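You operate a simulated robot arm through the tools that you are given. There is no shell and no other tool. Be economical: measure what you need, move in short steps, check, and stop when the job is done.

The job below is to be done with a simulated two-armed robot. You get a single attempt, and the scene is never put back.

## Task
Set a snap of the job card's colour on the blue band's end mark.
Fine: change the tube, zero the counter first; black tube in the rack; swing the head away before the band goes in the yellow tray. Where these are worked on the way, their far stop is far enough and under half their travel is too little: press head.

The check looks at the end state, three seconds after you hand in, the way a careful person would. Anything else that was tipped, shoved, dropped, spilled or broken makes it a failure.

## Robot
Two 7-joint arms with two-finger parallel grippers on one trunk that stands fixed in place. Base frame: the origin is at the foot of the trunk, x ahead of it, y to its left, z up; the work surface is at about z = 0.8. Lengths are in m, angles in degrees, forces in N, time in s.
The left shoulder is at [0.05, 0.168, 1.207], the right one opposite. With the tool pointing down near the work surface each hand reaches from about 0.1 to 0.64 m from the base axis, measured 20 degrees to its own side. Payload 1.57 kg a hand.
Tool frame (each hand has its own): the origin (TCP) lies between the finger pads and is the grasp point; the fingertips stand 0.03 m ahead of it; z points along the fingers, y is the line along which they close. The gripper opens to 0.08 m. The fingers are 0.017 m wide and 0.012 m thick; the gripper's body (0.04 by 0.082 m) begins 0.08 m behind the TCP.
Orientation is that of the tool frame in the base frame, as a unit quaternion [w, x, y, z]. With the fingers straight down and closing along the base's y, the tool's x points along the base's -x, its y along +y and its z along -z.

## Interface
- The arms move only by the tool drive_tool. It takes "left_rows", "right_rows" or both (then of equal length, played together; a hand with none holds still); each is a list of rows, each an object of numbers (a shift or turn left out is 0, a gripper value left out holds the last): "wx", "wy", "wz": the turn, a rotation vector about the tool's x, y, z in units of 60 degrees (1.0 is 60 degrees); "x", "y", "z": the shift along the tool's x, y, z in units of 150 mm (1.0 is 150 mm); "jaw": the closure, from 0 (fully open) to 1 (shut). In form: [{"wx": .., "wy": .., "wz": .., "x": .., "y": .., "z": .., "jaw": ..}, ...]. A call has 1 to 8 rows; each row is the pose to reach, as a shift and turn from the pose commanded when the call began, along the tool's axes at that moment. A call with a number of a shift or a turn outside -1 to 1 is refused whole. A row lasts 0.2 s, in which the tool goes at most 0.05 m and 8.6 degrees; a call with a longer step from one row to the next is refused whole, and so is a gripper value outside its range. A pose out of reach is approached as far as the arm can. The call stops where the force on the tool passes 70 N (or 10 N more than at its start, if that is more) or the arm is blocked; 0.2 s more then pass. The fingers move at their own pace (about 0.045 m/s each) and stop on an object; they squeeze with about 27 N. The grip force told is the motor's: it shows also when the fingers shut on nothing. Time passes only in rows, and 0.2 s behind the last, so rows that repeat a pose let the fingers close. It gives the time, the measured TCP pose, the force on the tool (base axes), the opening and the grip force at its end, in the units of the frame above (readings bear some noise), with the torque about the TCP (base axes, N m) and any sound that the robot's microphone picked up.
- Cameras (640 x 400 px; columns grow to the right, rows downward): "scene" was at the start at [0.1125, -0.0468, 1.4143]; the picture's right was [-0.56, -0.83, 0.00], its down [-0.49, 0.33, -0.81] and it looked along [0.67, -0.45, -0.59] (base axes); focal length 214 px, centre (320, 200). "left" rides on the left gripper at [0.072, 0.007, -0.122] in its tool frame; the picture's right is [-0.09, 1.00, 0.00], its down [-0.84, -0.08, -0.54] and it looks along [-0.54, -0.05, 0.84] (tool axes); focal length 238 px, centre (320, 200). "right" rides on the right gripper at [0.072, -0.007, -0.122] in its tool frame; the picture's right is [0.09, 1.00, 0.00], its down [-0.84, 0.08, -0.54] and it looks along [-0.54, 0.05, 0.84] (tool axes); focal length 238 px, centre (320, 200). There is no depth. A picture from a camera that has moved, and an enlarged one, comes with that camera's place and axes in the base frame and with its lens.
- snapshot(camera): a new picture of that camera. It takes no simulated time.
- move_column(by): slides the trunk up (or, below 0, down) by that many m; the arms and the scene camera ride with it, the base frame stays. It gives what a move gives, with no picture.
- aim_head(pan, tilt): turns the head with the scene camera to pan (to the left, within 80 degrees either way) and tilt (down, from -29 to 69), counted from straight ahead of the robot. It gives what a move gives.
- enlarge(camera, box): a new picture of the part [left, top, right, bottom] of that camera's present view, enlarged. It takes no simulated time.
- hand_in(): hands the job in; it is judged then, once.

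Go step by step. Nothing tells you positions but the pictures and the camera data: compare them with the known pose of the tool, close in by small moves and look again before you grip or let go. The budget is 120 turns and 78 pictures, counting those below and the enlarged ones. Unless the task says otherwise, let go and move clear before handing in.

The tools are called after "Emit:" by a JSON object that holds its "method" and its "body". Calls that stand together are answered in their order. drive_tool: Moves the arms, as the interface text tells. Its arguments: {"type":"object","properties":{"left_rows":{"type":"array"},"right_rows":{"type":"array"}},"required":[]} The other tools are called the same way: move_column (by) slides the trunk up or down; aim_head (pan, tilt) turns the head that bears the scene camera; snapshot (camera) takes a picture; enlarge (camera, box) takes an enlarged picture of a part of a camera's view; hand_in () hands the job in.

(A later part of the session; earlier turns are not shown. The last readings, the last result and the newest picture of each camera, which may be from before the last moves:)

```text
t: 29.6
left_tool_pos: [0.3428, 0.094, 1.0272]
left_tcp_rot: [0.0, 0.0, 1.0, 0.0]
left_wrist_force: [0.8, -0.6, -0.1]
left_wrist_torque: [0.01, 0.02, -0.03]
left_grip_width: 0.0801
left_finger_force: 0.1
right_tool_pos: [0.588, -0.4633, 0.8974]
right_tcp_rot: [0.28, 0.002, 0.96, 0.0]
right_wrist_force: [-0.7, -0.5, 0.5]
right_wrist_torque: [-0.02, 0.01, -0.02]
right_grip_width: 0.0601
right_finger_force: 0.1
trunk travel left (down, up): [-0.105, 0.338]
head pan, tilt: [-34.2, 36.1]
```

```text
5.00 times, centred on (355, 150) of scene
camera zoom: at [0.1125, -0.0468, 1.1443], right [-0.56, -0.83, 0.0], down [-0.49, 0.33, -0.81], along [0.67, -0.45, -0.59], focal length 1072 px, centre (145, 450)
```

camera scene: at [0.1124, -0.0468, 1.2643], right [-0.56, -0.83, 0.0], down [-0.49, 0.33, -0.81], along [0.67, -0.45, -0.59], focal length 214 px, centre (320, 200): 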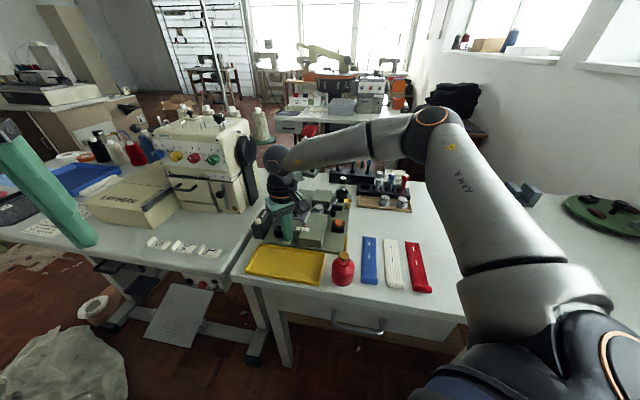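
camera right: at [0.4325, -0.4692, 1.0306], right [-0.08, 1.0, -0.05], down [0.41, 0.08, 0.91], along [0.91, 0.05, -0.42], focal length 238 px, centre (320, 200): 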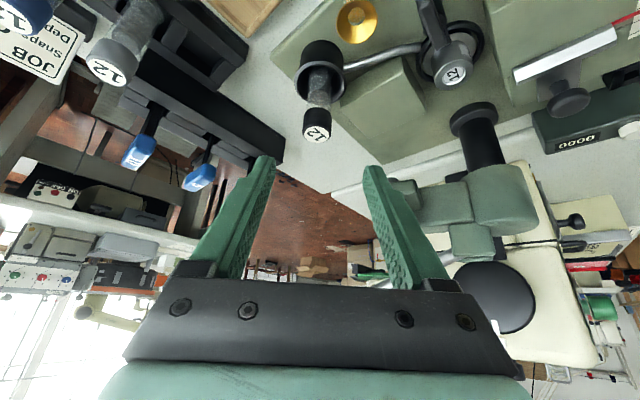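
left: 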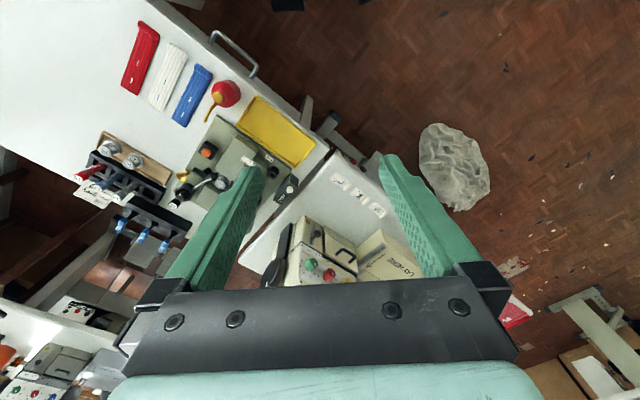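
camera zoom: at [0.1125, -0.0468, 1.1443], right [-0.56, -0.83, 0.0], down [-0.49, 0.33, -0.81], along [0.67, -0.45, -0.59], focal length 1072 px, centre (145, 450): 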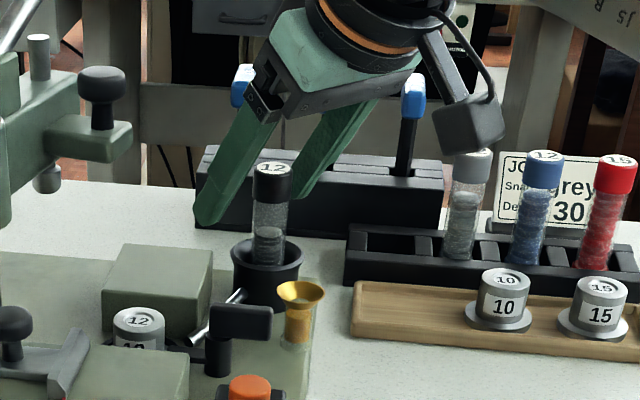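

The cap sits between the fingers; I'll centre slightly, go 5 mm lower and close.

Emit:
{"method": "drive_tool", "body": {"right_rows": [{"x": 0.005, "y": -0.022, "z": 0.035}, {"x": 0.005, "y": -0.022, "z": 0.035, "jaw": 1}, {"x": 0.005, "y": -0.022, "z": 0.035, "jaw": 1}, {"x": 0.005, "y": -0.022, "z": 0.035, "jaw": 1}, {"x": 0.005, "y": -0.022, "z": 0.035, "jaw": 1}]}}

```text
t: 30.8
left_tool_pos: [0.3435, 0.0953, 1.0267]
left_tcp_rot: [0.0, 0.0, 1.0, 0.0]
left_wrist_force: [0.1, 0.1, 1.0]
left_wrist_torque: [-0.02, 0.05, 0.01]
left_grip_width: 0.0802
left_finger_force: 0.1
right_tool_pos: [0.5904, -0.4652, 0.8909]
right_tcp_rot: [0.281, 0.003, 0.96, -0.001]
right_wrist_force: [0.1, -0.6, -0.2]
right_wrist_torque: [-0.02, -0.01, 0.0]
right_grip_width: 0.0229
right_finger_force: 27.2
right hand out of reach, approached as far as the arm can: row 1
trunk travel left (down, up): [-0.105, 0.338]
head pan, tilt: [-34.2, 36.1]
```

Gripped (23 mm cap). I'll lift straight up with the trunk, then test whether the empty rack slot at about (.584,-.572) is reachable.

Emit:
{"method": "move_column", "body": {"by": 0.1}}

Emit:
{"method": "drive_tool", "body": {"right_rows": [{"x": 0.1, "z": -0.05}, {"x": 0.1, "y": -0.2}, {"x": 0.1, "y": -0.4}, {"x": 0.06, "y": -0.6}, {"x": 0.03, "y": -0.7}]}}

Emit:
{"method": "snapshot", "body": {"camera": "right"}}

Emit:
{"method": "enlarge", "body": {"camera": "scene", "box": [300, 110, 440, 240]}}

```text
t: 32.1
left_tool_pos: [0.3433, 0.0947, 1.1265]
left_tcp_rot: [0.001, -0.001, 1.0, 0.001]
left_wrist_force: [0.4, -0.1, 0.1]
left_wrist_torque: [-0.02, 0.03, 0.02]
left_grip_width: 0.08
left_finger_force: 0.1
right_tool_pos: [0.5902, -0.4653, 0.9911]
right_tcp_rot: [0.28, 0.002, 0.96, -0.001]
right_wrist_force: [-0.3, -0.3, -1.0]
right_wrist_torque: [0.0, -0.01, -0.04]
right_grip_width: 0.0229
right_finger_force: 26.5
trunk travel left (down, up): [-0.205, 0.238]
head pan, tilt: [-34.2, 36.1]
```

```text
t: 33.3
left_tool_pos: [0.3446, 0.095, 1.1262]
left_tcp_rot: [0.0, 0.0, 1.0, 0.0]
left_wrist_force: [0.0, 1.9, -1.0]
left_wrist_torque: [-0.02, -0.02, 0.0]
left_grip_width: 0.08
left_finger_force: 0.0
right_tool_pos: [0.5597, -0.4868, 0.9779]
right_tcp_rot: [0.281, 0.004, 0.96, -0.002]
right_wrist_force: [0.6, 0.3, -1.3]
right_wrist_torque: [0.0, -0.02, -0.01]
right_grip_width: 0.0229
right_finger_force: 27.6
right hand out of reach, approached as far as the arm can: row 2, 3, 4, 5
trunk travel left (down, up): [-0.205, 0.238]
head pan, tilt: [-34.2, 36.1]
```

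```text
43 pictures are left
camera right: at [0.4328, -0.4916, 1.0424], right [-0.07, 1.0, -0.05], down [0.41, 0.07, 0.91], along [0.91, 0.04, -0.42], focal length 238 px, centre (320, 200)
```

right: 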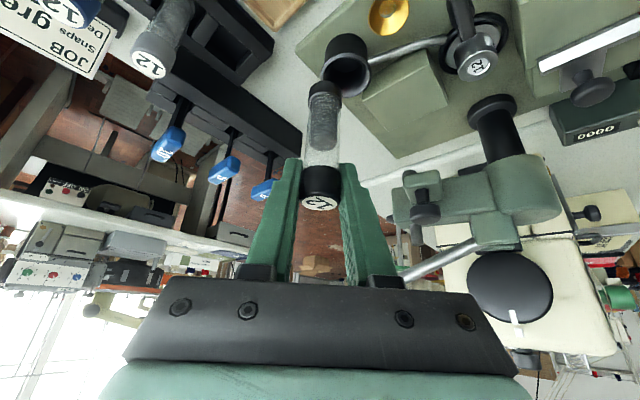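

```text
3.08 times, centred on (370, 175) of scene
camera zoom: at [0.1126, -0.0469, 1.2442], right [-0.56, -0.83, 0.0], down [-0.49, 0.33, -0.81], along [0.67, -0.45, -0.59], focal length 660 px, centre (166, 277)
```

zoom: 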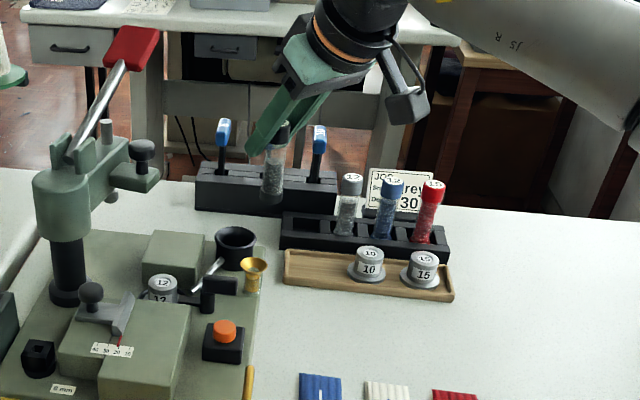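

Out of reach with the tilt plane straight ahead. I'll yaw the hand about the vertical (tube stays upright) so the tilt points away from the shoulder, and retry.

Emit:
{"method": "drive_tool", "body": {"right_rows": [{"wx": 0.07, "wz": 0.11}, {"wx": 0.14, "wz": 0.22}, {"wx": 0.21, "wz": 0.33}, {"wx": 0.28, "wz": 0.44}, {"wx": 0.35, "wz": 0.55}]}}

```text
t: 34.5
left_tool_pos: [0.3442, 0.095, 1.1271]
left_tcp_rot: [0.0, 0.0, 1.0, 0.0]
left_wrist_force: [0.9, -0.7, 0.1]
left_wrist_torque: [0.0, 0.02, 0.03]
left_grip_width: 0.0799
left_finger_force: 0.0
right_tool_pos: [0.5597, -0.4853, 0.977]
right_tcp_rot: [0.265, 0.324, 0.903, -0.095]
right_wrist_force: [-0.6, -0.2, -0.5]
right_wrist_torque: [0.02, -0.03, 0.04]
right_grip_width: 0.0228
right_finger_force: 27.0
trunk travel left (down, up): [-0.205, 0.238]
head pan, tilt: [-34.2, 36.1]
```

Emit:
{"method": "drive_tool", "body": {"right_rows": [{"x": -0.1, "y": -0.086, "z": 0.065}, {"x": -0.2, "y": -0.172, "z": 0.13}, {"x": -0.3, "y": -0.258, "z": 0.195}, {"x": -0.409, "y": -0.345, "z": 0.26}]}}

```text
t: 35.5
left_tool_pos: [0.3427, 0.0949, 1.127]
left_tcp_rot: [-0.001, 0.0, 1.0, 0.0]
left_wrist_force: [-0.1, -0.1, -0.3]
left_wrist_torque: [-0.03, 0.03, 0.02]
left_grip_width: 0.0802
left_finger_force: 0.1
right_tool_pos: [0.5843, -0.5709, 0.9783]
right_tcp_rot: [0.264, 0.323, 0.904, -0.094]
right_wrist_force: [0.0, -0.5, -0.6]
right_wrist_torque: [-0.01, 0.04, -0.01]
right_grip_width: 0.0226
right_finger_force: 27.0
trunk travel left (down, up): [-0.205, 0.238]
head pan, tilt: [-34.2, 36.1]
```

Reached. Now I look at alignment with the empty slot.

Emit:
{"method": "enlarge", "body": {"camera": "right", "box": [200, 0, 440, 200]}}

Emit:
{"method": "enlarge", "body": {"camera": "scene", "box": [340, 130, 420, 200]}}

```text
2.00 times, centred on (320, 100) of right
camera zoom: at [0.4811, -0.4972, 1.0429], right [0.57, 0.82, -0.05], down [0.37, -0.2, 0.91], along [0.73, -0.54, -0.42], focal length 477 px, centre (320, 400)
```

zoom: 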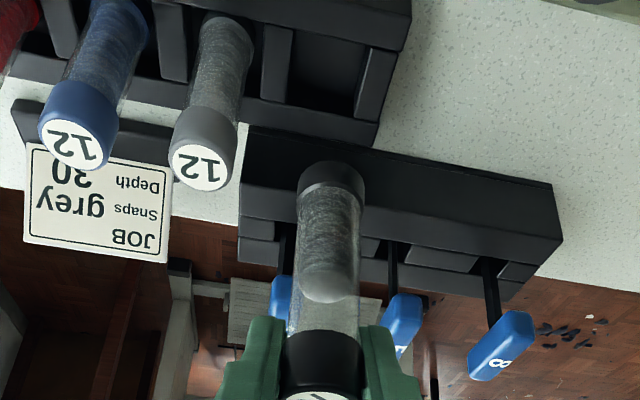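

```text
5.71 times, centred on (380, 165) of scene
camera zoom: at [0.1126, -0.047, 1.2442], right [-0.56, -0.83, 0.0], down [-0.49, 0.33, -0.81], along [0.67, -0.45, -0.59], focal length 1226 px, centre (-23, 400)
```

zoom: 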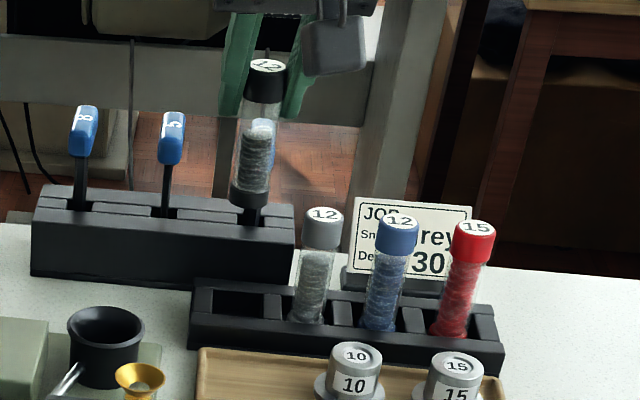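

The slot centre comes out at about (.579,-.575), so a 6 mm correction. Then I lower with the trunk most of the way and check.

Emit:
{"method": "drive_tool", "body": {"right_rows": [{"x": 0.008, "y": -0.042, "z": -0.005}, {"x": 0.008, "y": -0.042, "z": -0.005}]}}

Emit:
{"method": "move_column", "body": {"by": -0.045}}

Emit:
{"method": "enlarge", "body": {"camera": "scene", "box": [340, 110, 420, 180]}}

Emit:
{"method": "enlarge", "body": {"camera": "right", "box": [240, 0, 400, 200]}}

```text
t: 36.1
left_tool_pos: [0.3441, 0.0947, 1.1269]
left_tcp_rot: [0.0, 0.001, 1.0, 0.0]
left_wrist_force: [0.5, 0.1, -0.9]
left_wrist_torque: [-0.01, 0.01, -0.01]
left_grip_width: 0.08
left_finger_force: 0.1
right_tool_pos: [0.5778, -0.5753, 0.9774]
right_tcp_rot: [0.264, 0.323, 0.904, -0.093]
right_wrist_force: [0.0, 0.3, -1.1]
right_wrist_torque: [-0.01, -0.01, -0.01]
right_grip_width: 0.0228
right_finger_force: 27.3
trunk travel left (down, up): [-0.205, 0.238]
head pan, tilt: [-34.2, 36.1]
```

```text
t: 37.0
left_tool_pos: [0.343, 0.0951, 1.0817]
left_tcp_rot: [0.0, 0.0, 1.0, 0.0]
left_wrist_force: [-0.6, -0.2, 0.0]
left_wrist_torque: [-0.01, 0.0, -0.03]
left_grip_width: 0.0799
left_finger_force: 0.0
right_tool_pos: [0.5784, -0.576, 0.9324]
right_tcp_rot: [0.264, 0.323, 0.904, -0.094]
right_wrist_force: [0.1, -0.2, -1.5]
right_wrist_torque: [-0.01, 0.0, 0.0]
right_grip_width: 0.023
right_finger_force: 27.0
trunk travel left (down, up): [-0.16, 0.283]
head pan, tilt: [-34.2, 36.1]
```

```text
5.71 times, centred on (380, 145) of scene
camera zoom: at [0.1124, -0.0468, 1.1993], right [-0.56, -0.83, 0.0], down [-0.49, 0.33, -0.81], along [0.67, -0.45, -0.59], focal length 1226 px, centre (-23, 514)
```

zoom: 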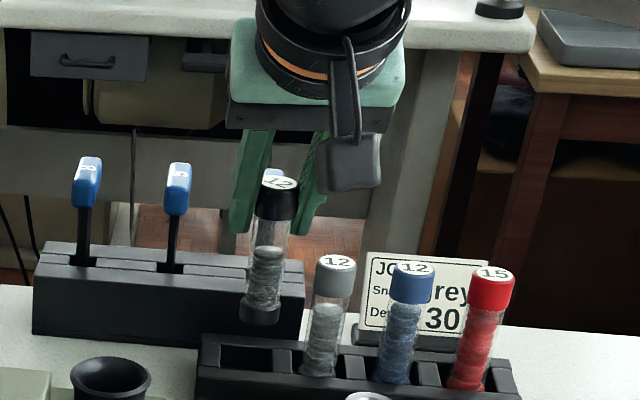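

```text
2.00 times, centred on (320, 100) of right
camera zoom: at [0.4757, -0.5009, 0.9975], right [0.57, 0.82, -0.05], down [0.37, -0.2, 0.91], along [0.73, -0.54, -0.42], focal length 477 px, centre (320, 400)
```

zoom: 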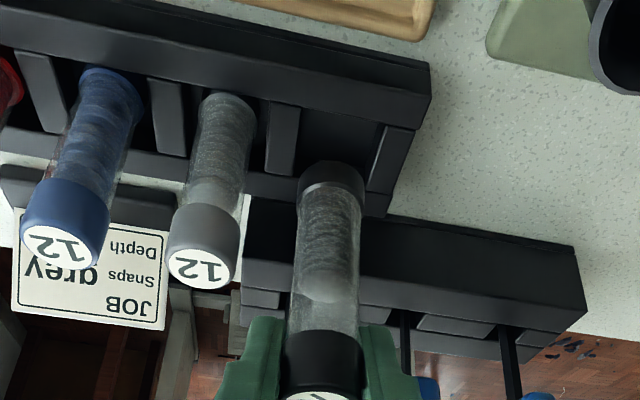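

Well aligned. Lowering into the slot.

Emit:
{"method": "move_column", "body": {"by": -0.04}}

Emit:
{"method": "drive_tool", "body": {"right_rows": [{"x": 0.018, "z": 0.028}, {"x": 0.036, "z": 0.056}]}}

Emit:
{"method": "enlarge", "body": {"camera": "scene", "box": [340, 80, 420, 150]}}

```text
t: 37.8
left_tool_pos: [0.3419, 0.0957, 1.0421]
left_tcp_rot: [0.001, 0.0, 1.0, -0.001]
left_wrist_force: [0.0, -0.2, 0.0]
left_wrist_torque: [0.0, 0.01, 0.03]
left_grip_width: 0.0798
left_finger_force: 0.0
right_tool_pos: [0.5788, -0.5757, 0.8982]
right_tcp_rot: [0.269, 0.323, 0.902, -0.094]
right_wrist_force: [1.4, -3.0, 16.1]
right_wrist_torque: [-0.19, 0.11, 0.02]
right_grip_width: 0.0229
right_finger_force: 26.9
trunk travel left (down, up): [-0.12, 0.323]
head pan, tilt: [-34.2, 36.1]
```

```text
t: 38.4
left_tool_pos: [0.3414, 0.0972, 1.042]
left_tcp_rot: [0.001, 0.0, 1.0, -0.002]
left_wrist_force: [0.3, -0.1, 0.5]
left_wrist_torque: [-0.04, 0.03, 0.0]
left_grip_width: 0.08
left_finger_force: 0.1
right_tool_pos: [0.5781, -0.5741, 0.8898]
right_tcp_rot: [0.27, 0.323, 0.902, -0.093]
right_wrist_force: [2.0, -1.3, 27.0]
right_wrist_torque: [0.07, 0.04, -0.05]
right_grip_width: 0.023
right_finger_force: 26.7
trunk travel left (down, up): [-0.12, 0.323]
head pan, tilt: [-34.2, 36.1]
```

```text
5.71 times, centred on (380, 115) of scene
camera zoom: at [0.1105, -0.0448, 1.1598], right [-0.56, -0.83, 0.0], down [-0.48, 0.33, -0.81], along [0.67, -0.46, -0.59], focal length 1226 px, centre (-23, 686)
```

zoom: 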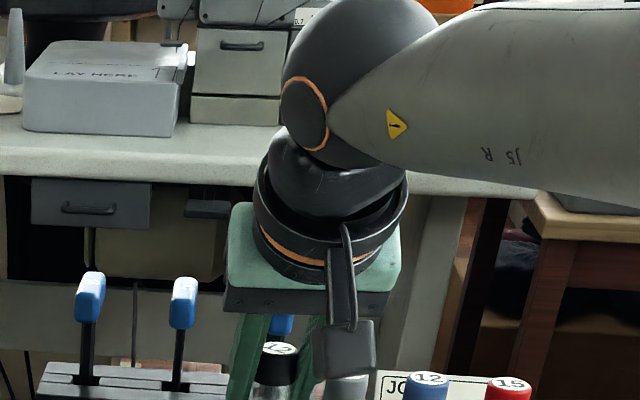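

Emit:
{"method": "enlarge", "body": {"camera": "scene", "box": [330, 130, 410, 200]}}

Emit:
{"method": "enlarge", "body": {"camera": "right", "box": [220, 20, 420, 220]}}

```text
5.71 times, centred on (370, 165) of scene
camera zoom: at [0.1105, -0.0448, 1.1598], right [-0.56, -0.83, 0.0], down [-0.48, 0.33, -0.81], along [0.67, -0.46, -0.59], focal length 1226 px, centre (34, 400)
```

zoom: 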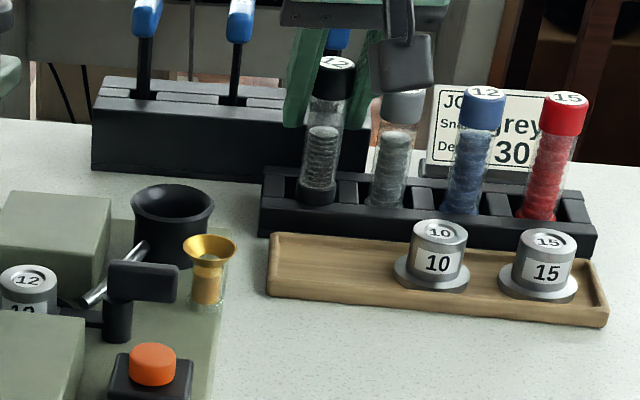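

```text
2.00 times, centred on (320, 120) of right
camera zoom: at [0.4751, -0.4994, 0.9527], right [0.57, 0.82, -0.04], down [0.36, -0.2, 0.91], along [0.74, -0.54, -0.41], focal length 477 px, centre (320, 360)
```

zoom: 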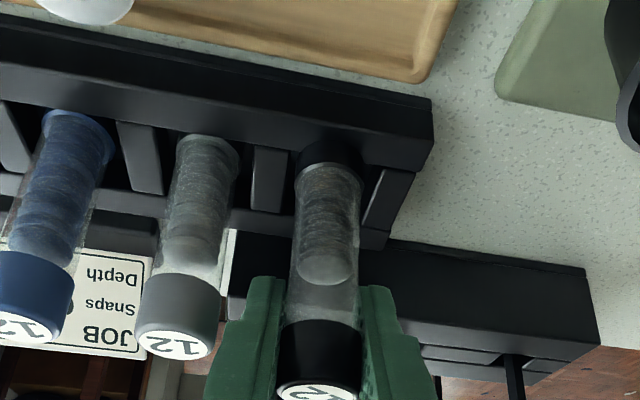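

Emit:
{"method": "enlarge", "body": {"camera": "scene", "box": [358, 144, 388, 174]}}

```text
13.33 times, centred on (373, 159) of scene
camera zoom: at [0.1105, -0.0448, 1.1598], right [-0.56, -0.83, 0.0], down [-0.48, 0.33, -0.81], along [0.67, -0.46, -0.59], focal length 2860 px, centre (-387, 747)
```

zoom: 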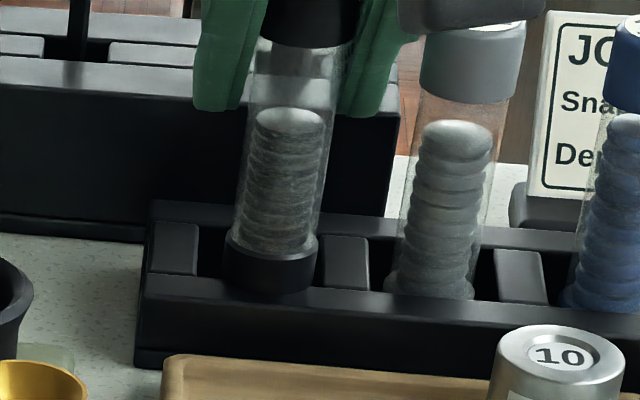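

The bottom cap is catching on the near wall; it must go about 6 mm away from the robot. I'll lift a little, shift, and lower again.

Emit:
{"method": "drive_tool", "body": {"right_rows": [{"x": -0.082, "z": -0.129}, {"x": -0.118, "y": -0.004, "z": -0.106}, {"x": -0.118, "y": -0.004, "z": -0.106}, {"x": -0.09, "y": -0.004, "z": -0.06}, {"x": -0.06, "y": -0.004, "z": -0.015}, {"x": -0.036, "y": -0.004, "z": 0.018}]}}

Emit:
{"method": "enlarge", "body": {"camera": "scene", "box": [358, 144, 388, 174]}}

```text
t: 39.8
left_tool_pos: [0.3425, 0.0962, 1.0433]
left_tcp_rot: [0.001, 0.0, 1.0, -0.001]
left_wrist_force: [0.2, -0.5, -0.2]
left_wrist_torque: [0.02, -0.01, 0.04]
left_grip_width: 0.0797
left_finger_force: 0.0
right_tool_pos: [0.5834, -0.5797, 0.8895]
right_tcp_rot: [0.27, 0.323, 0.902, -0.094]
right_wrist_force: [-0.4, -3.4, 18.1]
right_wrist_torque: [-0.06, 0.21, 0.03]
right_grip_width: 0.0225
right_finger_force: 27.1
trunk travel left (down, up): [-0.12, 0.323]
head pan, tilt: [-34.2, 36.1]
```

```text
13.33 times, centred on (373, 159) of scene
camera zoom: at [0.111, -0.0457, 1.1599], right [-0.56, -0.83, 0.0], down [-0.49, 0.33, -0.81], along [0.67, -0.46, -0.59], focal length 2860 px, centre (-387, 747)
```

zoom: 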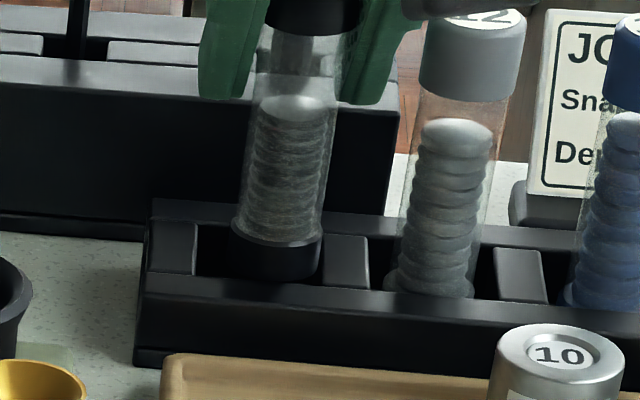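

Emit:
{"method": "drive_tool", "body": {"right_rows": [{"x": -0.061, "z": -0.096}, {"x": -0.061, "y": 0.033, "z": -0.096}, {"x": -0.061, "y": 0.033, "z": -0.096}, {"x": -0.03, "y": 0.033, "z": -0.048}, {"x": 0, "y": 0.033, "z": 0}, {"x": 0.012, "y": 0.033, "z": 0.019}]}}

Emit:
{"method": "enlarge", "body": {"camera": "scene", "box": [358, 144, 388, 174]}}

```text
t: 41.2
left_tool_pos: [0.3417, 0.096, 1.0436]
left_tcp_rot: [0.001, 0.0, 1.0, 0.0]
left_wrist_force: [0.9, 0.7, 0.8]
left_wrist_torque: [0.01, 0.01, -0.02]
left_grip_width: 0.08
left_finger_force: 0.1
right_tool_pos: [0.5854, -0.5761, 0.8875]
right_tcp_rot: [0.273, 0.323, 0.901, -0.095]
right_wrist_force: [0.0, -5.8, 26.5]
right_wrist_torque: [-0.08, 0.23, 0.03]
right_grip_width: 0.0233
right_finger_force: 26.6
trunk travel left (down, up): [-0.12, 0.323]
head pan, tilt: [-34.2, 36.1]
```

```text
13.33 times, centred on (373, 159) of scene
camera zoom: at [0.1103, -0.0451, 1.1601], right [-0.56, -0.83, 0.0], down [-0.48, 0.33, -0.81], along [0.67, -0.46, -0.59], focal length 2860 px, centre (-387, 747)
```

zoom: 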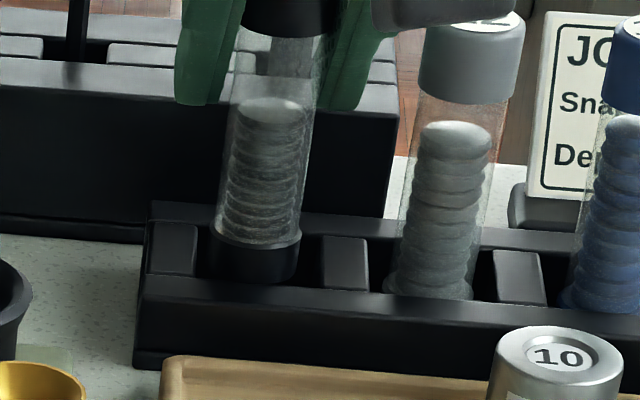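

Emit:
{"method": "enlarge", "body": {"camera": "right", "box": [270, 40, 370, 130]}}

```text
4.44 times, centred on (320, 85) of right
camera zoom: at [0.4827, -0.5007, 0.9507], right [0.57, 0.82, -0.05], down [0.35, -0.2, 0.91], along [0.74, -0.54, -0.4], focal length 1059 px, centre (320, 711)
```

zoom: 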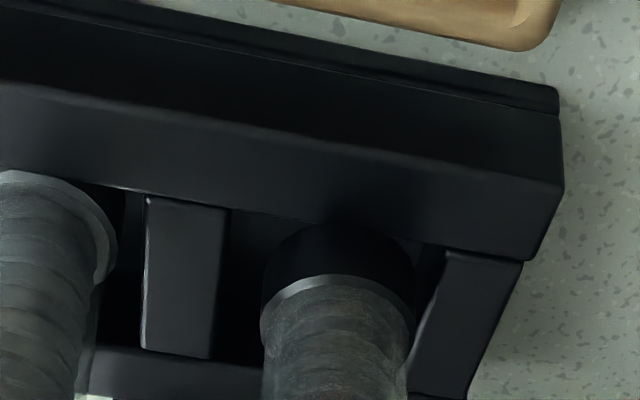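

The tube is close; it sits about 8 mm high, rubbing the end divider. Small shift back and lower again with a slight wiggle.

Emit:
{"method": "drive_tool", "body": {"right_rows": [{"x": -0.054, "z": -0.084}, {"x": -0.048, "y": -0.012, "z": -0.088}, {"x": -0.048, "y": -0.012, "z": -0.088}, {"x": -0.02, "y": -0.012, "z": -0.045}, {"x": 0.008, "y": -0.012, "z": 0.0}, {"x": 0.022, "y": -0.018, "z": 0.022}, {"x": 0.03, "y": -0.006, "z": 0.036}, {"x": 0.035, "y": -0.012, "z": 0.041}]}}

Emit:
{"method": "enlarge", "body": {"camera": "right", "box": [270, 40, 370, 130]}}

```text
t: 43.0
left_tool_pos: [0.342, 0.0961, 1.0431]
left_tcp_rot: [0.001, 0.0, 1.0, -0.001]
left_wrist_force: [0.2, -0.2, 0.1]
left_wrist_torque: [-0.03, 0.0, -0.02]
left_grip_width: 0.08
left_finger_force: 0.0
right_tool_pos: [0.584, -0.5762, 0.8777]
right_tcp_rot: [0.27, 0.324, 0.902, -0.093]
right_wrist_force: [4.9, -2.6, 25.9]
right_wrist_torque: [0.02, -0.09, -0.01]
right_grip_width: 0.0232
right_finger_force: 27.1
trunk travel left (down, up): [-0.12, 0.323]
head pan, tilt: [-34.2, 36.1]
```

```text
4.44 times, centred on (320, 85) of right
camera zoom: at [0.4809, -0.5005, 0.9418], right [0.57, 0.82, -0.04], down [0.36, -0.2, 0.91], along [0.74, -0.54, -0.41], focal length 1059 px, centre (320, 711)
```

zoom: 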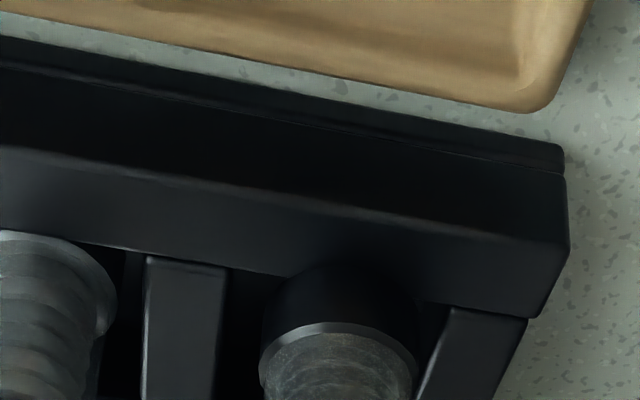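

Emit:
{"method": "enlarge", "body": {"camera": "scene", "box": [361, 150, 381, 166]}}

Emit:
{"method": "enlarge", "body": {"camera": "right", "box": [220, 40, 420, 220]}}

```text
16.00 times, centred on (371, 158) of scene
camera zoom: at [0.1108, -0.0449, 1.1597], right [-0.56, -0.83, 0.0], down [-0.48, 0.33, -0.81], along [0.67, -0.46, -0.59], focal length 3432 px, centre (-496, 872)
```

zoom: 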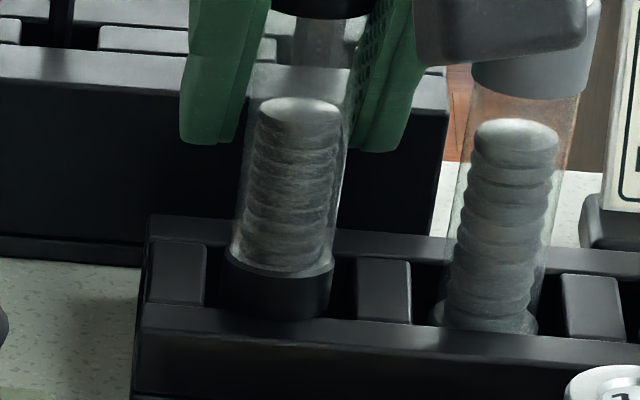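

```text
2.22 times, centred on (320, 130) of right
camera zoom: at [0.4809, -0.5005, 0.9418], right [0.57, 0.82, -0.04], down [0.36, -0.2, 0.91], along [0.74, -0.54, -0.41], focal length 530 px, centre (320, 356)
```

zoom: 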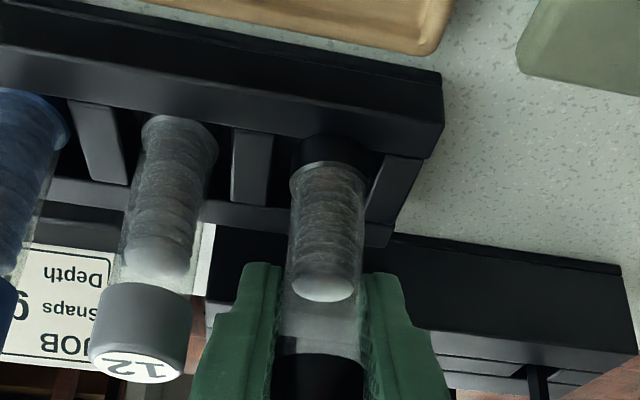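

The tube has pivoted in the grip: its foot leans about 8 mm toward the robot and rests on the near wall. I'll lift, rotate the hand 8° to stand it upright, and look again.

Emit:
{"method": "drive_tool", "body": {"right_rows": [{"x": -0.05, "z": -0.08}, {"x": -0.1, "z": -0.157}, {"x": -0.1, "z": -0.157, "wy": -0.07}, {"x": -0.1, "z": -0.157, "wy": -0.133}]}}

Emit:
{"method": "enlarge", "body": {"camera": "right", "box": [220, 20, 420, 200]}}

Emit:
{"method": "enlarge", "body": {"camera": "scene", "box": [361, 140, 391, 164]}}

```text
t: 44.0
left_tool_pos: [0.3436, 0.0962, 1.042]
left_tcp_rot: [-0.001, 0.0, 1.0, 0.0]
left_wrist_force: [-0.6, 0.4, 0.7]
left_wrist_torque: [0.01, -0.02, -0.01]
left_grip_width: 0.0798
left_finger_force: 0.0
right_tool_pos: [0.5822, -0.5763, 0.8986]
right_tcp_rot: [0.327, 0.317, 0.883, -0.117]
right_wrist_force: [-0.4, -0.3, 0.2]
right_wrist_torque: [-0.03, -0.03, -0.01]
right_grip_width: 0.0226
right_finger_force: 26.8
trunk travel left (down, up): [-0.12, 0.323]
head pan, tilt: [-34.2, 36.1]
```

```text
2.22 times, centred on (320, 110) of right
camera zoom: at [0.4748, -0.4974, 0.9461], right [0.58, 0.81, -0.06], down [0.27, -0.12, 0.96], along [0.77, -0.57, -0.29], focal length 530 px, centre (320, 400)
```

zoom: 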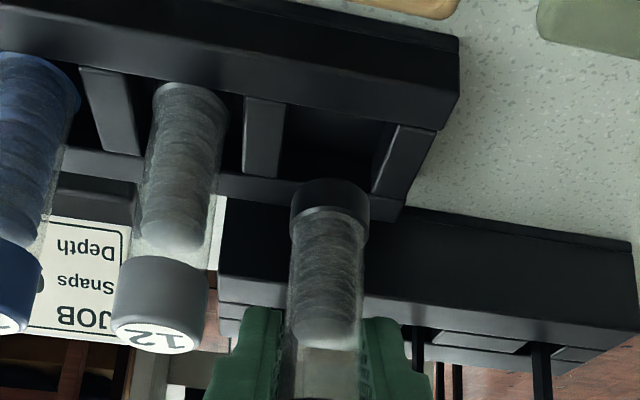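

```text
16.00 times, centred on (376, 152) of scene
camera zoom: at [0.1125, -0.0469, 1.1592], right [-0.56, -0.83, 0.0], down [-0.49, 0.33, -0.81], along [0.67, -0.45, -0.59], focal length 3432 px, centre (-576, 968)
```

zoom: 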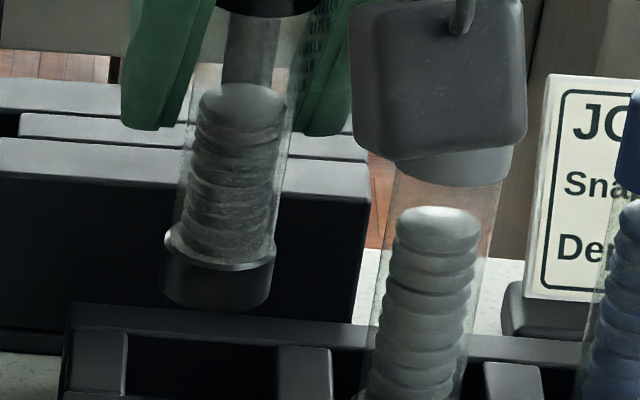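

Views nearly along the rack's cross direction make the lean hard to judge. The safe fix is to set the tube back in its wide cup, let it stand upright, regrip in this yawed pose, and retry.

Emit:
{"method": "move_column", "body": {"by": 0.09}}

Emit:
{"method": "drive_tool", "body": {"right_rows": [{"x": 0.108, "y": 0.202, "z": -0.093}, {"x": 0.216, "y": 0.405, "z": -0.185}, {"x": 0.324, "y": 0.607, "z": -0.278}]}}

Emit:
{"method": "enlarge", "body": {"camera": "right", "box": [220, 20, 420, 200]}}

```text
t: 45.2
left_tool_pos: [0.343, 0.0955, 1.1317]
left_tcp_rot: [-0.001, 0.0, 1.0, 0.0]
left_wrist_force: [0.2, 1.0, 0.7]
left_wrist_torque: [0.02, 0.01, 0.0]
left_grip_width: 0.0801
left_finger_force: 0.2
right_tool_pos: [0.5827, -0.5769, 0.9893]
right_tcp_rot: [0.326, 0.316, 0.883, -0.116]
right_wrist_force: [-0.1, 0.7, -1.3]
right_wrist_torque: [-0.01, -0.02, 0.0]
right_grip_width: 0.0225
right_finger_force: 26.8
trunk travel left (down, up): [-0.21, 0.233]
head pan, tilt: [-34.2, 36.1]
```

```text
t: 46.0
left_tool_pos: [0.3429, 0.094, 1.1319]
left_tcp_rot: [0.0, 0.0, 1.0, 0.0]
left_wrist_force: [-0.4, 0.4, 0.2]
left_wrist_torque: [0.0, 0.03, -0.01]
left_grip_width: 0.0798
left_finger_force: 0.0
right_tool_pos: [0.5918, -0.466, 0.9888]
right_tcp_rot: [0.327, 0.316, 0.883, -0.116]
right_wrist_force: [0.9, 0.1, -0.8]
right_wrist_torque: [0.02, 0.0, 0.01]
right_grip_width: 0.0228
right_finger_force: 27.2
trunk travel left (down, up): [-0.21, 0.233]
head pan, tilt: [-34.2, 36.1]
```

```text
2.22 times, centred on (320, 110) of right
camera zoom: at [0.4826, -0.3862, 1.0374], right [0.58, 0.81, -0.06], down [0.27, -0.12, 0.96], along [0.77, -0.57, -0.29], focal length 530 px, centre (320, 400)
```

zoom: 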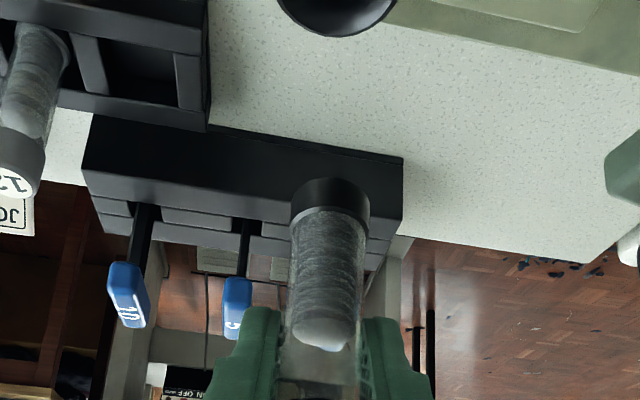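

Emit:
{"method": "drive_tool", "body": {"right_rows": [{"x": -0.021, "y": -0.003, "z": 0.018}]}}

Emit:
{"method": "move_column", "body": {"by": -0.085}}

Emit:
{"method": "drive_tool", "body": {"right_rows": [{"x": 0.03, "z": 0.035}, {"x": 0.06, "z": 0.07}, {"x": 0.09, "z": 0.105}, {"x": 0.12, "z": 0.14}]}}

Emit:
{"method": "enlarge", "body": {"camera": "right", "box": [220, 20, 420, 200]}}

```text
t: 46.4
left_tool_pos: [0.3431, 0.0955, 1.1314]
left_tcp_rot: [0.001, 0.0, 1.0, 0.0]
left_wrist_force: [0.1, 0.0, 0.6]
left_wrist_torque: [0.02, -0.01, -0.01]
left_grip_width: 0.08
left_finger_force: 0.1
right_tool_pos: [0.5935, -0.4689, 0.9902]
right_tcp_rot: [0.326, 0.315, 0.884, -0.115]
right_wrist_force: [1.0, 0.3, -0.4]
right_wrist_torque: [-0.01, 0.02, 0.01]
right_grip_width: 0.0228
right_finger_force: 27.5
trunk travel left (down, up): [-0.21, 0.233]
head pan, tilt: [-34.2, 36.1]
```

```text
t: 47.6
left_tool_pos: [0.3441, 0.0947, 1.0462]
left_tcp_rot: [0.0, 0.0, 1.0, 0.0]
left_wrist_force: [-0.8, 0.4, -0.2]
left_wrist_torque: [0.01, -0.01, 0.0]
left_grip_width: 0.0799
left_finger_force: 0.0
right_tool_pos: [0.5931, -0.469, 0.9065]
right_tcp_rot: [0.326, 0.316, 0.883, -0.116]
right_wrist_force: [0.3, 0.1, 0.1]
right_wrist_torque: [-0.04, 0.02, -0.02]
right_grip_width: 0.0225
right_finger_force: 27.4
trunk travel left (down, up): [-0.125, 0.318]
head pan, tilt: [-34.2, 36.1]
```

```text
t: 48.6
left_tool_pos: [0.3413, 0.095, 1.0475]
left_tcp_rot: [0.001, 0.0, 1.0, -0.001]
left_wrist_force: [0.3, 0.8, -0.7]
left_wrist_torque: [0.02, 0.01, 0.01]
left_grip_width: 0.0799
left_finger_force: 0.0
right_tool_pos: [0.5957, -0.4658, 0.8852]
right_tcp_rot: [0.333, 0.316, 0.881, -0.114]
right_wrist_force: [2.5, 2.7, 26.2]
right_wrist_torque: [0.34, -0.29, 0.01]
right_grip_width: 0.0231
right_finger_force: 26.9
trunk travel left (down, up): [-0.125, 0.318]
head pan, tilt: [-34.2, 36.1]
```

```text
2.22 times, centred on (320, 110) of right
camera zoom: at [0.4861, -0.3873, 0.9304], right [0.58, 0.82, -0.05], down [0.25, -0.12, 0.96], along [0.78, -0.57, -0.28], focal length 530 px, centre (320, 400)
```

zoom: 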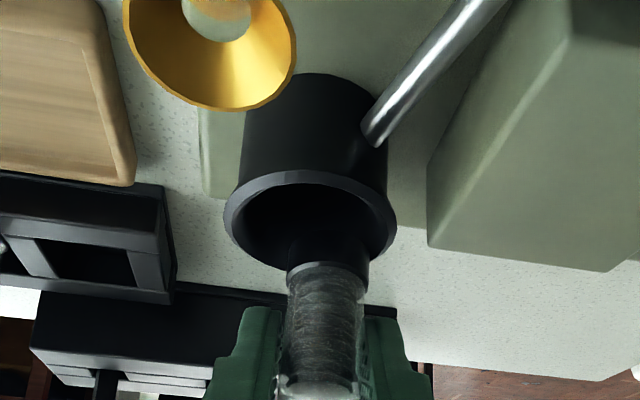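

The view shows the foot on the cup's far rim: I was about 9 mm too far out. Lift, shift back, and lower into the cup.

Emit:
{"method": "drive_tool", "body": {"right_rows": [{"x": -0.06, "z": -0.07}, {"x": -0.113, "z": -0.132}, {"x": -0.073, "y": -0.009, "z": -0.167}, {"x": -0.073, "y": -0.009, "z": -0.167}]}}

Emit:
{"method": "enlarge", "body": {"camera": "right", "box": [220, 20, 420, 200]}}

```text
t: 49.6
left_tool_pos: [0.3432, 0.0941, 1.047]
left_tcp_rot: [0.0, 0.0, 1.0, 0.0]
left_wrist_force: [-1.3, 0.3, -0.5]
left_wrist_torque: [0.02, 0.01, 0.0]
left_grip_width: 0.0801
left_finger_force: 0.1
right_tool_pos: [0.5877, -0.4644, 0.9034]
right_tcp_rot: [0.326, 0.317, 0.883, -0.116]
right_wrist_force: [-0.1, -0.6, -0.4]
right_wrist_torque: [0.0, 0.02, 0.01]
right_grip_width: 0.0227
right_finger_force: 26.9
trunk travel left (down, up): [-0.125, 0.318]
head pan, tilt: [-34.2, 36.1]
```

```text
2.22 times, centred on (320, 110) of right
camera zoom: at [0.4786, -0.3857, 0.9501], right [0.58, 0.81, -0.06], down [0.27, -0.12, 0.96], along [0.77, -0.57, -0.29], focal length 530 px, centre (320, 400)
```

zoom: 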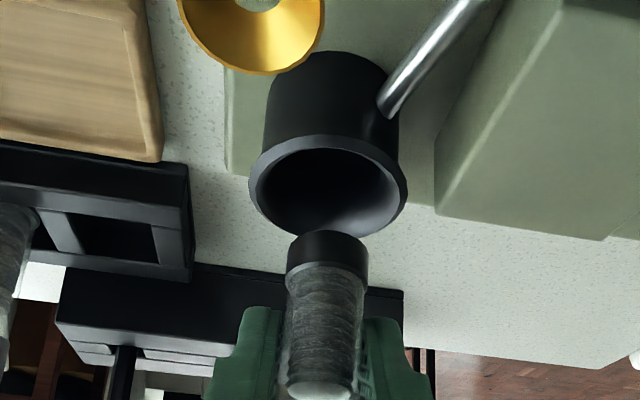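

Now centred over the cup. Lowering until it seats, then release, and regrip.

Emit:
{"method": "drive_tool", "body": {"right_rows": [{"x": 0.035, "z": 0.04}, {"x": 0.07, "z": 0.08}, {"x": 0.1, "z": 0.115}, {"x": 0.12, "z": 0.138}, {"x": 0.135, "z": 0.155}]}}

Emit:
{"method": "enlarge", "body": {"camera": "right", "box": [220, 20, 420, 200]}}

```text
t: 50.8
left_tool_pos: [0.3436, 0.0948, 1.0474]
left_tcp_rot: [0.0, -0.001, 1.0, -0.001]
left_wrist_force: [-0.7, -0.2, 0.0]
left_wrist_torque: [0.01, 0.0, -0.01]
left_grip_width: 0.0802
left_finger_force: 0.2
right_tool_pos: [0.5868, -0.4657, 0.8736]
right_tcp_rot: [0.326, 0.317, 0.883, -0.116]
right_wrist_force: [-0.7, -0.5, 2.5]
right_wrist_torque: [-0.01, -0.03, -0.04]
right_grip_width: 0.0227
right_finger_force: 27.1
trunk travel left (down, up): [-0.125, 0.318]
head pan, tilt: [-34.2, 36.1]
```

```text
2.22 times, centred on (320, 110) of right
camera zoom: at [0.4786, -0.3852, 0.9207], right [0.58, 0.81, -0.06], down [0.27, -0.12, 0.96], along [0.77, -0.57, -0.29], focal length 530 px, centre (320, 400)
```

zoom: 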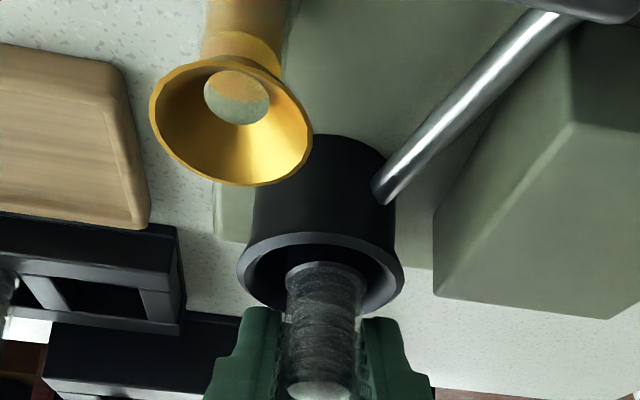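

Emit:
{"method": "drive_tool", "body": {"right_rows": [{"x": 0.012, "z": 0.014}, {"jaw": 0.5}, {"jaw": 0.5}, {"jaw": 0.5}, {"jaw": 1}, {"jaw": 1}, {"jaw": 1}, {"jaw": 1}]}}

Emit:
{"method": "move_column", "body": {"by": 0.09}}

Emit:
{"method": "enlarge", "body": {"camera": "scene", "box": [310, 110, 410, 200]}}

```text
t: 52.6
left_tool_pos: [0.3425, 0.0939, 1.0461]
left_tcp_rot: [0.0, 0.001, 1.0, 0.0]
left_wrist_force: [0.6, 0.0, 0.5]
left_wrist_torque: [-0.03, 0.02, -0.01]
left_grip_width: 0.08
left_finger_force: 0.1
right_tool_pos: [0.5855, -0.465, 0.8741]
right_tcp_rot: [0.327, 0.317, 0.883, -0.116]
right_wrist_force: [-1.6, -2.5, 5.8]
right_wrist_torque: [-0.13, -0.04, -0.06]
right_grip_width: 0.0228
right_finger_force: 26.9
trunk travel left (down, up): [-0.125, 0.318]
head pan, tilt: [-34.2, 36.1]
```

```text
t: 53.9
left_tool_pos: [0.3434, 0.0948, 1.1362]
left_tcp_rot: [-0.001, 0.001, 1.0, -0.001]
left_wrist_force: [-0.2, 0.9, -0.6]
left_wrist_torque: [-0.02, -0.01, -0.01]
left_grip_width: 0.0798
left_finger_force: 0.1
right_tool_pos: [0.5858, -0.4648, 0.963]
right_tcp_rot: [0.327, 0.316, 0.883, -0.116]
right_wrist_force: [0.0, -0.6, -0.2]
right_wrist_torque: [0.0, 0.02, -0.02]
right_grip_width: 0.0225
right_finger_force: 27.0
trunk travel left (down, up): [-0.215, 0.228]
head pan, tilt: [-34.2, 36.1]
```

```text
4.44 times, centred on (360, 155) of scene
camera zoom: at [0.1127, -0.0469, 1.2542], right [-0.56, -0.83, 0.0], down [-0.49, 0.33, -0.81], along [0.67, -0.45, -0.59], focal length 953 px, centre (142, 400)
```

zoom: 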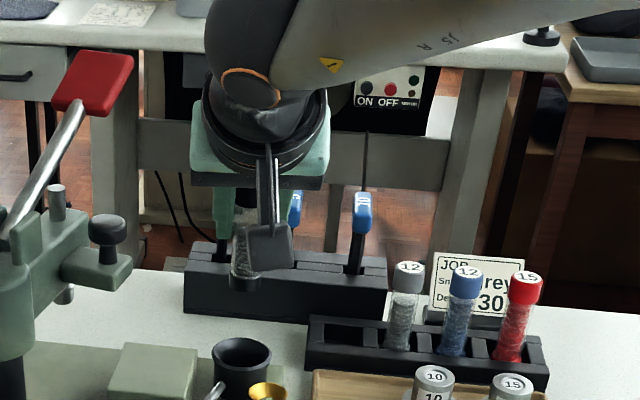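

Emit:
{"method": "drive_tool", "body": {"right_rows": [{"x": -0.118, "y": -0.197, "z": 0.101}, {"x": -0.236, "y": -0.393, "z": 0.202}, {"x": -0.354, "y": -0.59, "z": 0.303}]}}

Emit:
{"method": "move_column", "body": {"by": -0.063}}

Emit:
{"method": "enlarge", "body": {"camera": "right", "box": [220, 20, 420, 200]}}

```text
t: 54.7
left_tool_pos: [0.3433, 0.0949, 1.1361]
left_tcp_rot: [0.0, 0.0, 1.0, 0.0]
left_wrist_force: [-0.2, -1.0, 0.4]
left_wrist_torque: [-0.01, -0.03, 0.01]
left_grip_width: 0.0799
left_finger_force: 0.2
right_tool_pos: [0.5847, -0.5782, 0.9613]
right_tcp_rot: [0.326, 0.316, 0.883, -0.117]
right_wrist_force: [0.1, 0.6, -0.3]
right_wrist_torque: [0.01, 0.01, 0.0]
right_grip_width: 0.0231
right_finger_force: 26.5
trunk travel left (down, up): [-0.215, 0.228]
head pan, tilt: [-34.2, 36.1]
```

```text
t: 55.7
left_tool_pos: [0.3436, 0.0957, 1.0742]
left_tcp_rot: [0.0, 0.0, 1.0, 0.0]
left_wrist_force: [0.5, -0.9, -0.1]
left_wrist_torque: [0.0, -0.01, 0.01]
left_grip_width: 0.0801
left_finger_force: 0.1
right_tool_pos: [0.5862, -0.577, 0.8995]
right_tcp_rot: [0.326, 0.317, 0.883, -0.117]
right_wrist_force: [0.4, -1.1, -0.7]
right_wrist_torque: [-0.02, -0.03, 0.02]
right_grip_width: 0.0226
right_finger_force: 27.2
trunk travel left (down, up): [-0.152, 0.291]
head pan, tilt: [-34.2, 36.1]
```

```text
2.22 times, centred on (320, 110) of right
camera zoom: at [0.4767, -0.4977, 0.9465], right [0.58, 0.81, -0.06], down [0.27, -0.12, 0.96], along [0.77, -0.57, -0.29], focal length 530 px, centre (320, 400)
```

zoom: 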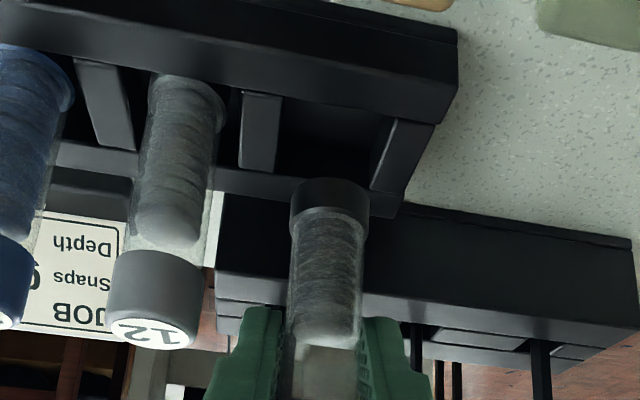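

Alignment now looks good in both directions. Lowering.

Emit:
{"method": "move_column", "body": {"by": -0.02}}

Emit:
{"method": "drive_tool", "body": {"right_rows": [{"x": 0.02, "z": 0.024}, {"x": 0.04, "z": 0.048}]}}

```text
t: 56.4
left_tool_pos: [0.3416, 0.0946, 1.0534]
left_tcp_rot: [0.0, 0.0, 1.0, -0.001]
left_wrist_force: [-0.7, 1.4, 0.5]
left_wrist_torque: [-0.01, -0.03, 0.02]
left_grip_width: 0.08
left_finger_force: 0.1
right_tool_pos: [0.5857, -0.5766, 0.8793]
right_tcp_rot: [0.326, 0.316, 0.883, -0.116]
right_wrist_force: [-0.1, 0.5, -0.8]
right_wrist_torque: [0.02, -0.03, 0.01]
right_grip_width: 0.0228
right_finger_force: 27.2
trunk travel left (down, up): [-0.132, 0.311]
head pan, tilt: [-34.2, 36.1]
```

```text
t: 57.0
left_tool_pos: [0.3445, 0.0959, 1.0536]
left_tcp_rot: [0.0, 0.0, 1.0, -0.001]
left_wrist_force: [0.8, 0.2, 0.4]
left_wrist_torque: [0.01, -0.01, 0.0]
left_grip_width: 0.0799
left_finger_force: 0.1
right_tool_pos: [0.584, -0.576, 0.8711]
right_tcp_rot: [0.326, 0.316, 0.883, -0.116]
right_wrist_force: [0.0, -0.1, -1.1]
right_wrist_torque: [-0.01, 0.02, -0.01]
right_grip_width: 0.0226
right_finger_force: 27.1
trunk travel left (down, up): [-0.132, 0.311]
head pan, tilt: [-34.2, 36.1]
```

It is entering freely. Continue down to the floor.

Emit:
{"method": "drive_tool", "body": {"right_rows": [{"x": 0.02, "z": 0.024}, {"x": 0.04, "z": 0.048}, {"x": 0.055, "z": 0.066}]}}

Emit:
{"method": "enlarge", "body": {"camera": "right", "box": [220, 20, 420, 200]}}

```text
t: 57.8
left_tool_pos: [0.3412, 0.0966, 1.0539]
left_tcp_rot: [0.001, 0.0, 1.0, -0.001]
left_wrist_force: [0.1, 0.8, 0.1]
left_wrist_torque: [-0.01, 0.01, -0.02]
left_grip_width: 0.0804
left_finger_force: 0.0
right_tool_pos: [0.5852, -0.5763, 0.8633]
right_tcp_rot: [0.331, 0.316, 0.881, -0.117]
right_wrist_force: [-5.5, -1.8, 20.7]
right_wrist_torque: [-0.06, 0.28, -0.06]
right_grip_width: 0.0226
right_finger_force: 27.1
trunk travel left (down, up): [-0.132, 0.311]
head pan, tilt: [-34.2, 36.1]
```

```text
2.22 times, centred on (320, 110) of right
camera zoom: at [0.4765, -0.4972, 0.9091], right [0.58, 0.81, -0.06], down [0.26, -0.12, 0.96], along [0.77, -0.57, -0.28], focal length 530 px, centre (320, 400)
```

zoom: 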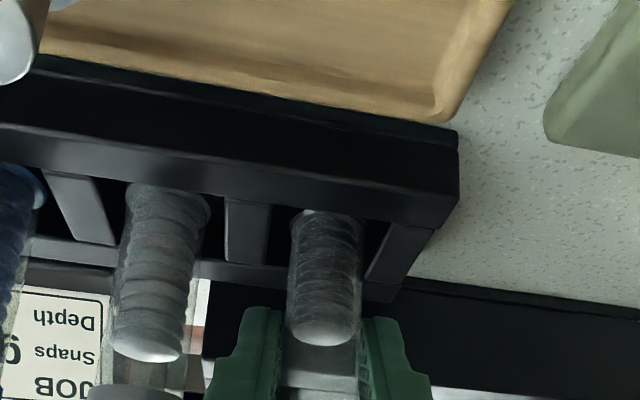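

Seated like the others. Open only slightly (34 mm) and rise with the trunk.

Emit:
{"method": "drive_tool", "body": {"right_rows": [{"x": -0.025, "z": -0.03, "jaw": 0.575}, {"x": -0.025, "z": -0.03, "jaw": 0.575}, {"x": -0.025, "z": -0.03, "jaw": 0.575}]}}

Emit:
{"method": "move_column", "body": {"by": 0.08}}

Emit:
{"method": "enlarge", "body": {"camera": "right", "box": [160, 20, 400, 220]}}

```text
t: 58.6
left_tool_pos: [0.3434, 0.096, 1.0541]
left_tcp_rot: [0.0, 0.0, 1.0, 0.0]
left_wrist_force: [-0.1, -0.2, -0.3]
left_wrist_torque: [-0.02, -0.02, 0.01]
left_grip_width: 0.0801
left_finger_force: 0.1
right_tool_pos: [0.5852, -0.5774, 0.8631]
right_tcp_rot: [0.326, 0.316, 0.883, -0.116]
right_wrist_force: [-0.6, 0.2, 0.0]
right_wrist_torque: [-0.02, 0.03, -0.03]
right_grip_width: 0.0339
right_finger_force: 0.0
trunk travel left (down, up): [-0.132, 0.311]
head pan, tilt: [-34.2, 36.1]
```

```text
t: 59.8
left_tool_pos: [0.3434, 0.0954, 1.1333]
left_tcp_rot: [0.0, 0.0, 1.0, 0.0]
left_wrist_force: [0.5, 0.3, -0.3]
left_wrist_torque: [-0.01, 0.04, -0.04]
left_grip_width: 0.0802
left_finger_force: 0.0
right_tool_pos: [0.5848, -0.5776, 0.9427]
right_tcp_rot: [0.326, 0.316, 0.883, -0.116]
right_wrist_force: [-0.3, 0.6, 0.7]
right_wrist_torque: [-0.02, -0.01, 0.03]
right_grip_width: 0.0338
right_finger_force: 0.0
trunk travel left (down, up): [-0.212, 0.231]
head pan, tilt: [-34.2, 36.1]
```

```text
2.00 times, centred on (280, 120) of right
camera zoom: at [0.4768, -0.4978, 0.9898], right [0.58, 0.81, -0.06], down [0.27, -0.12, 0.96], along [0.77, -0.57, -0.29], focal length 477 px, centre (400, 360)
```

zoom: 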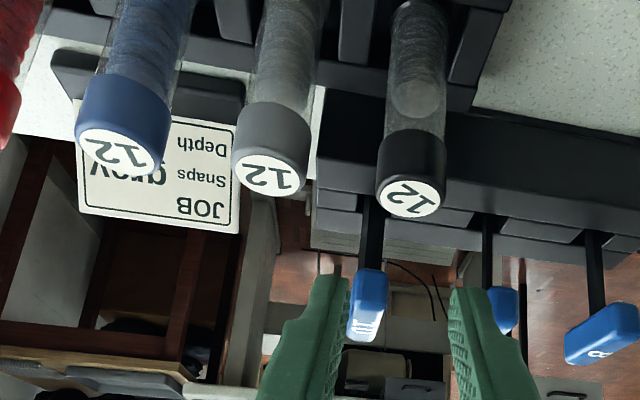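

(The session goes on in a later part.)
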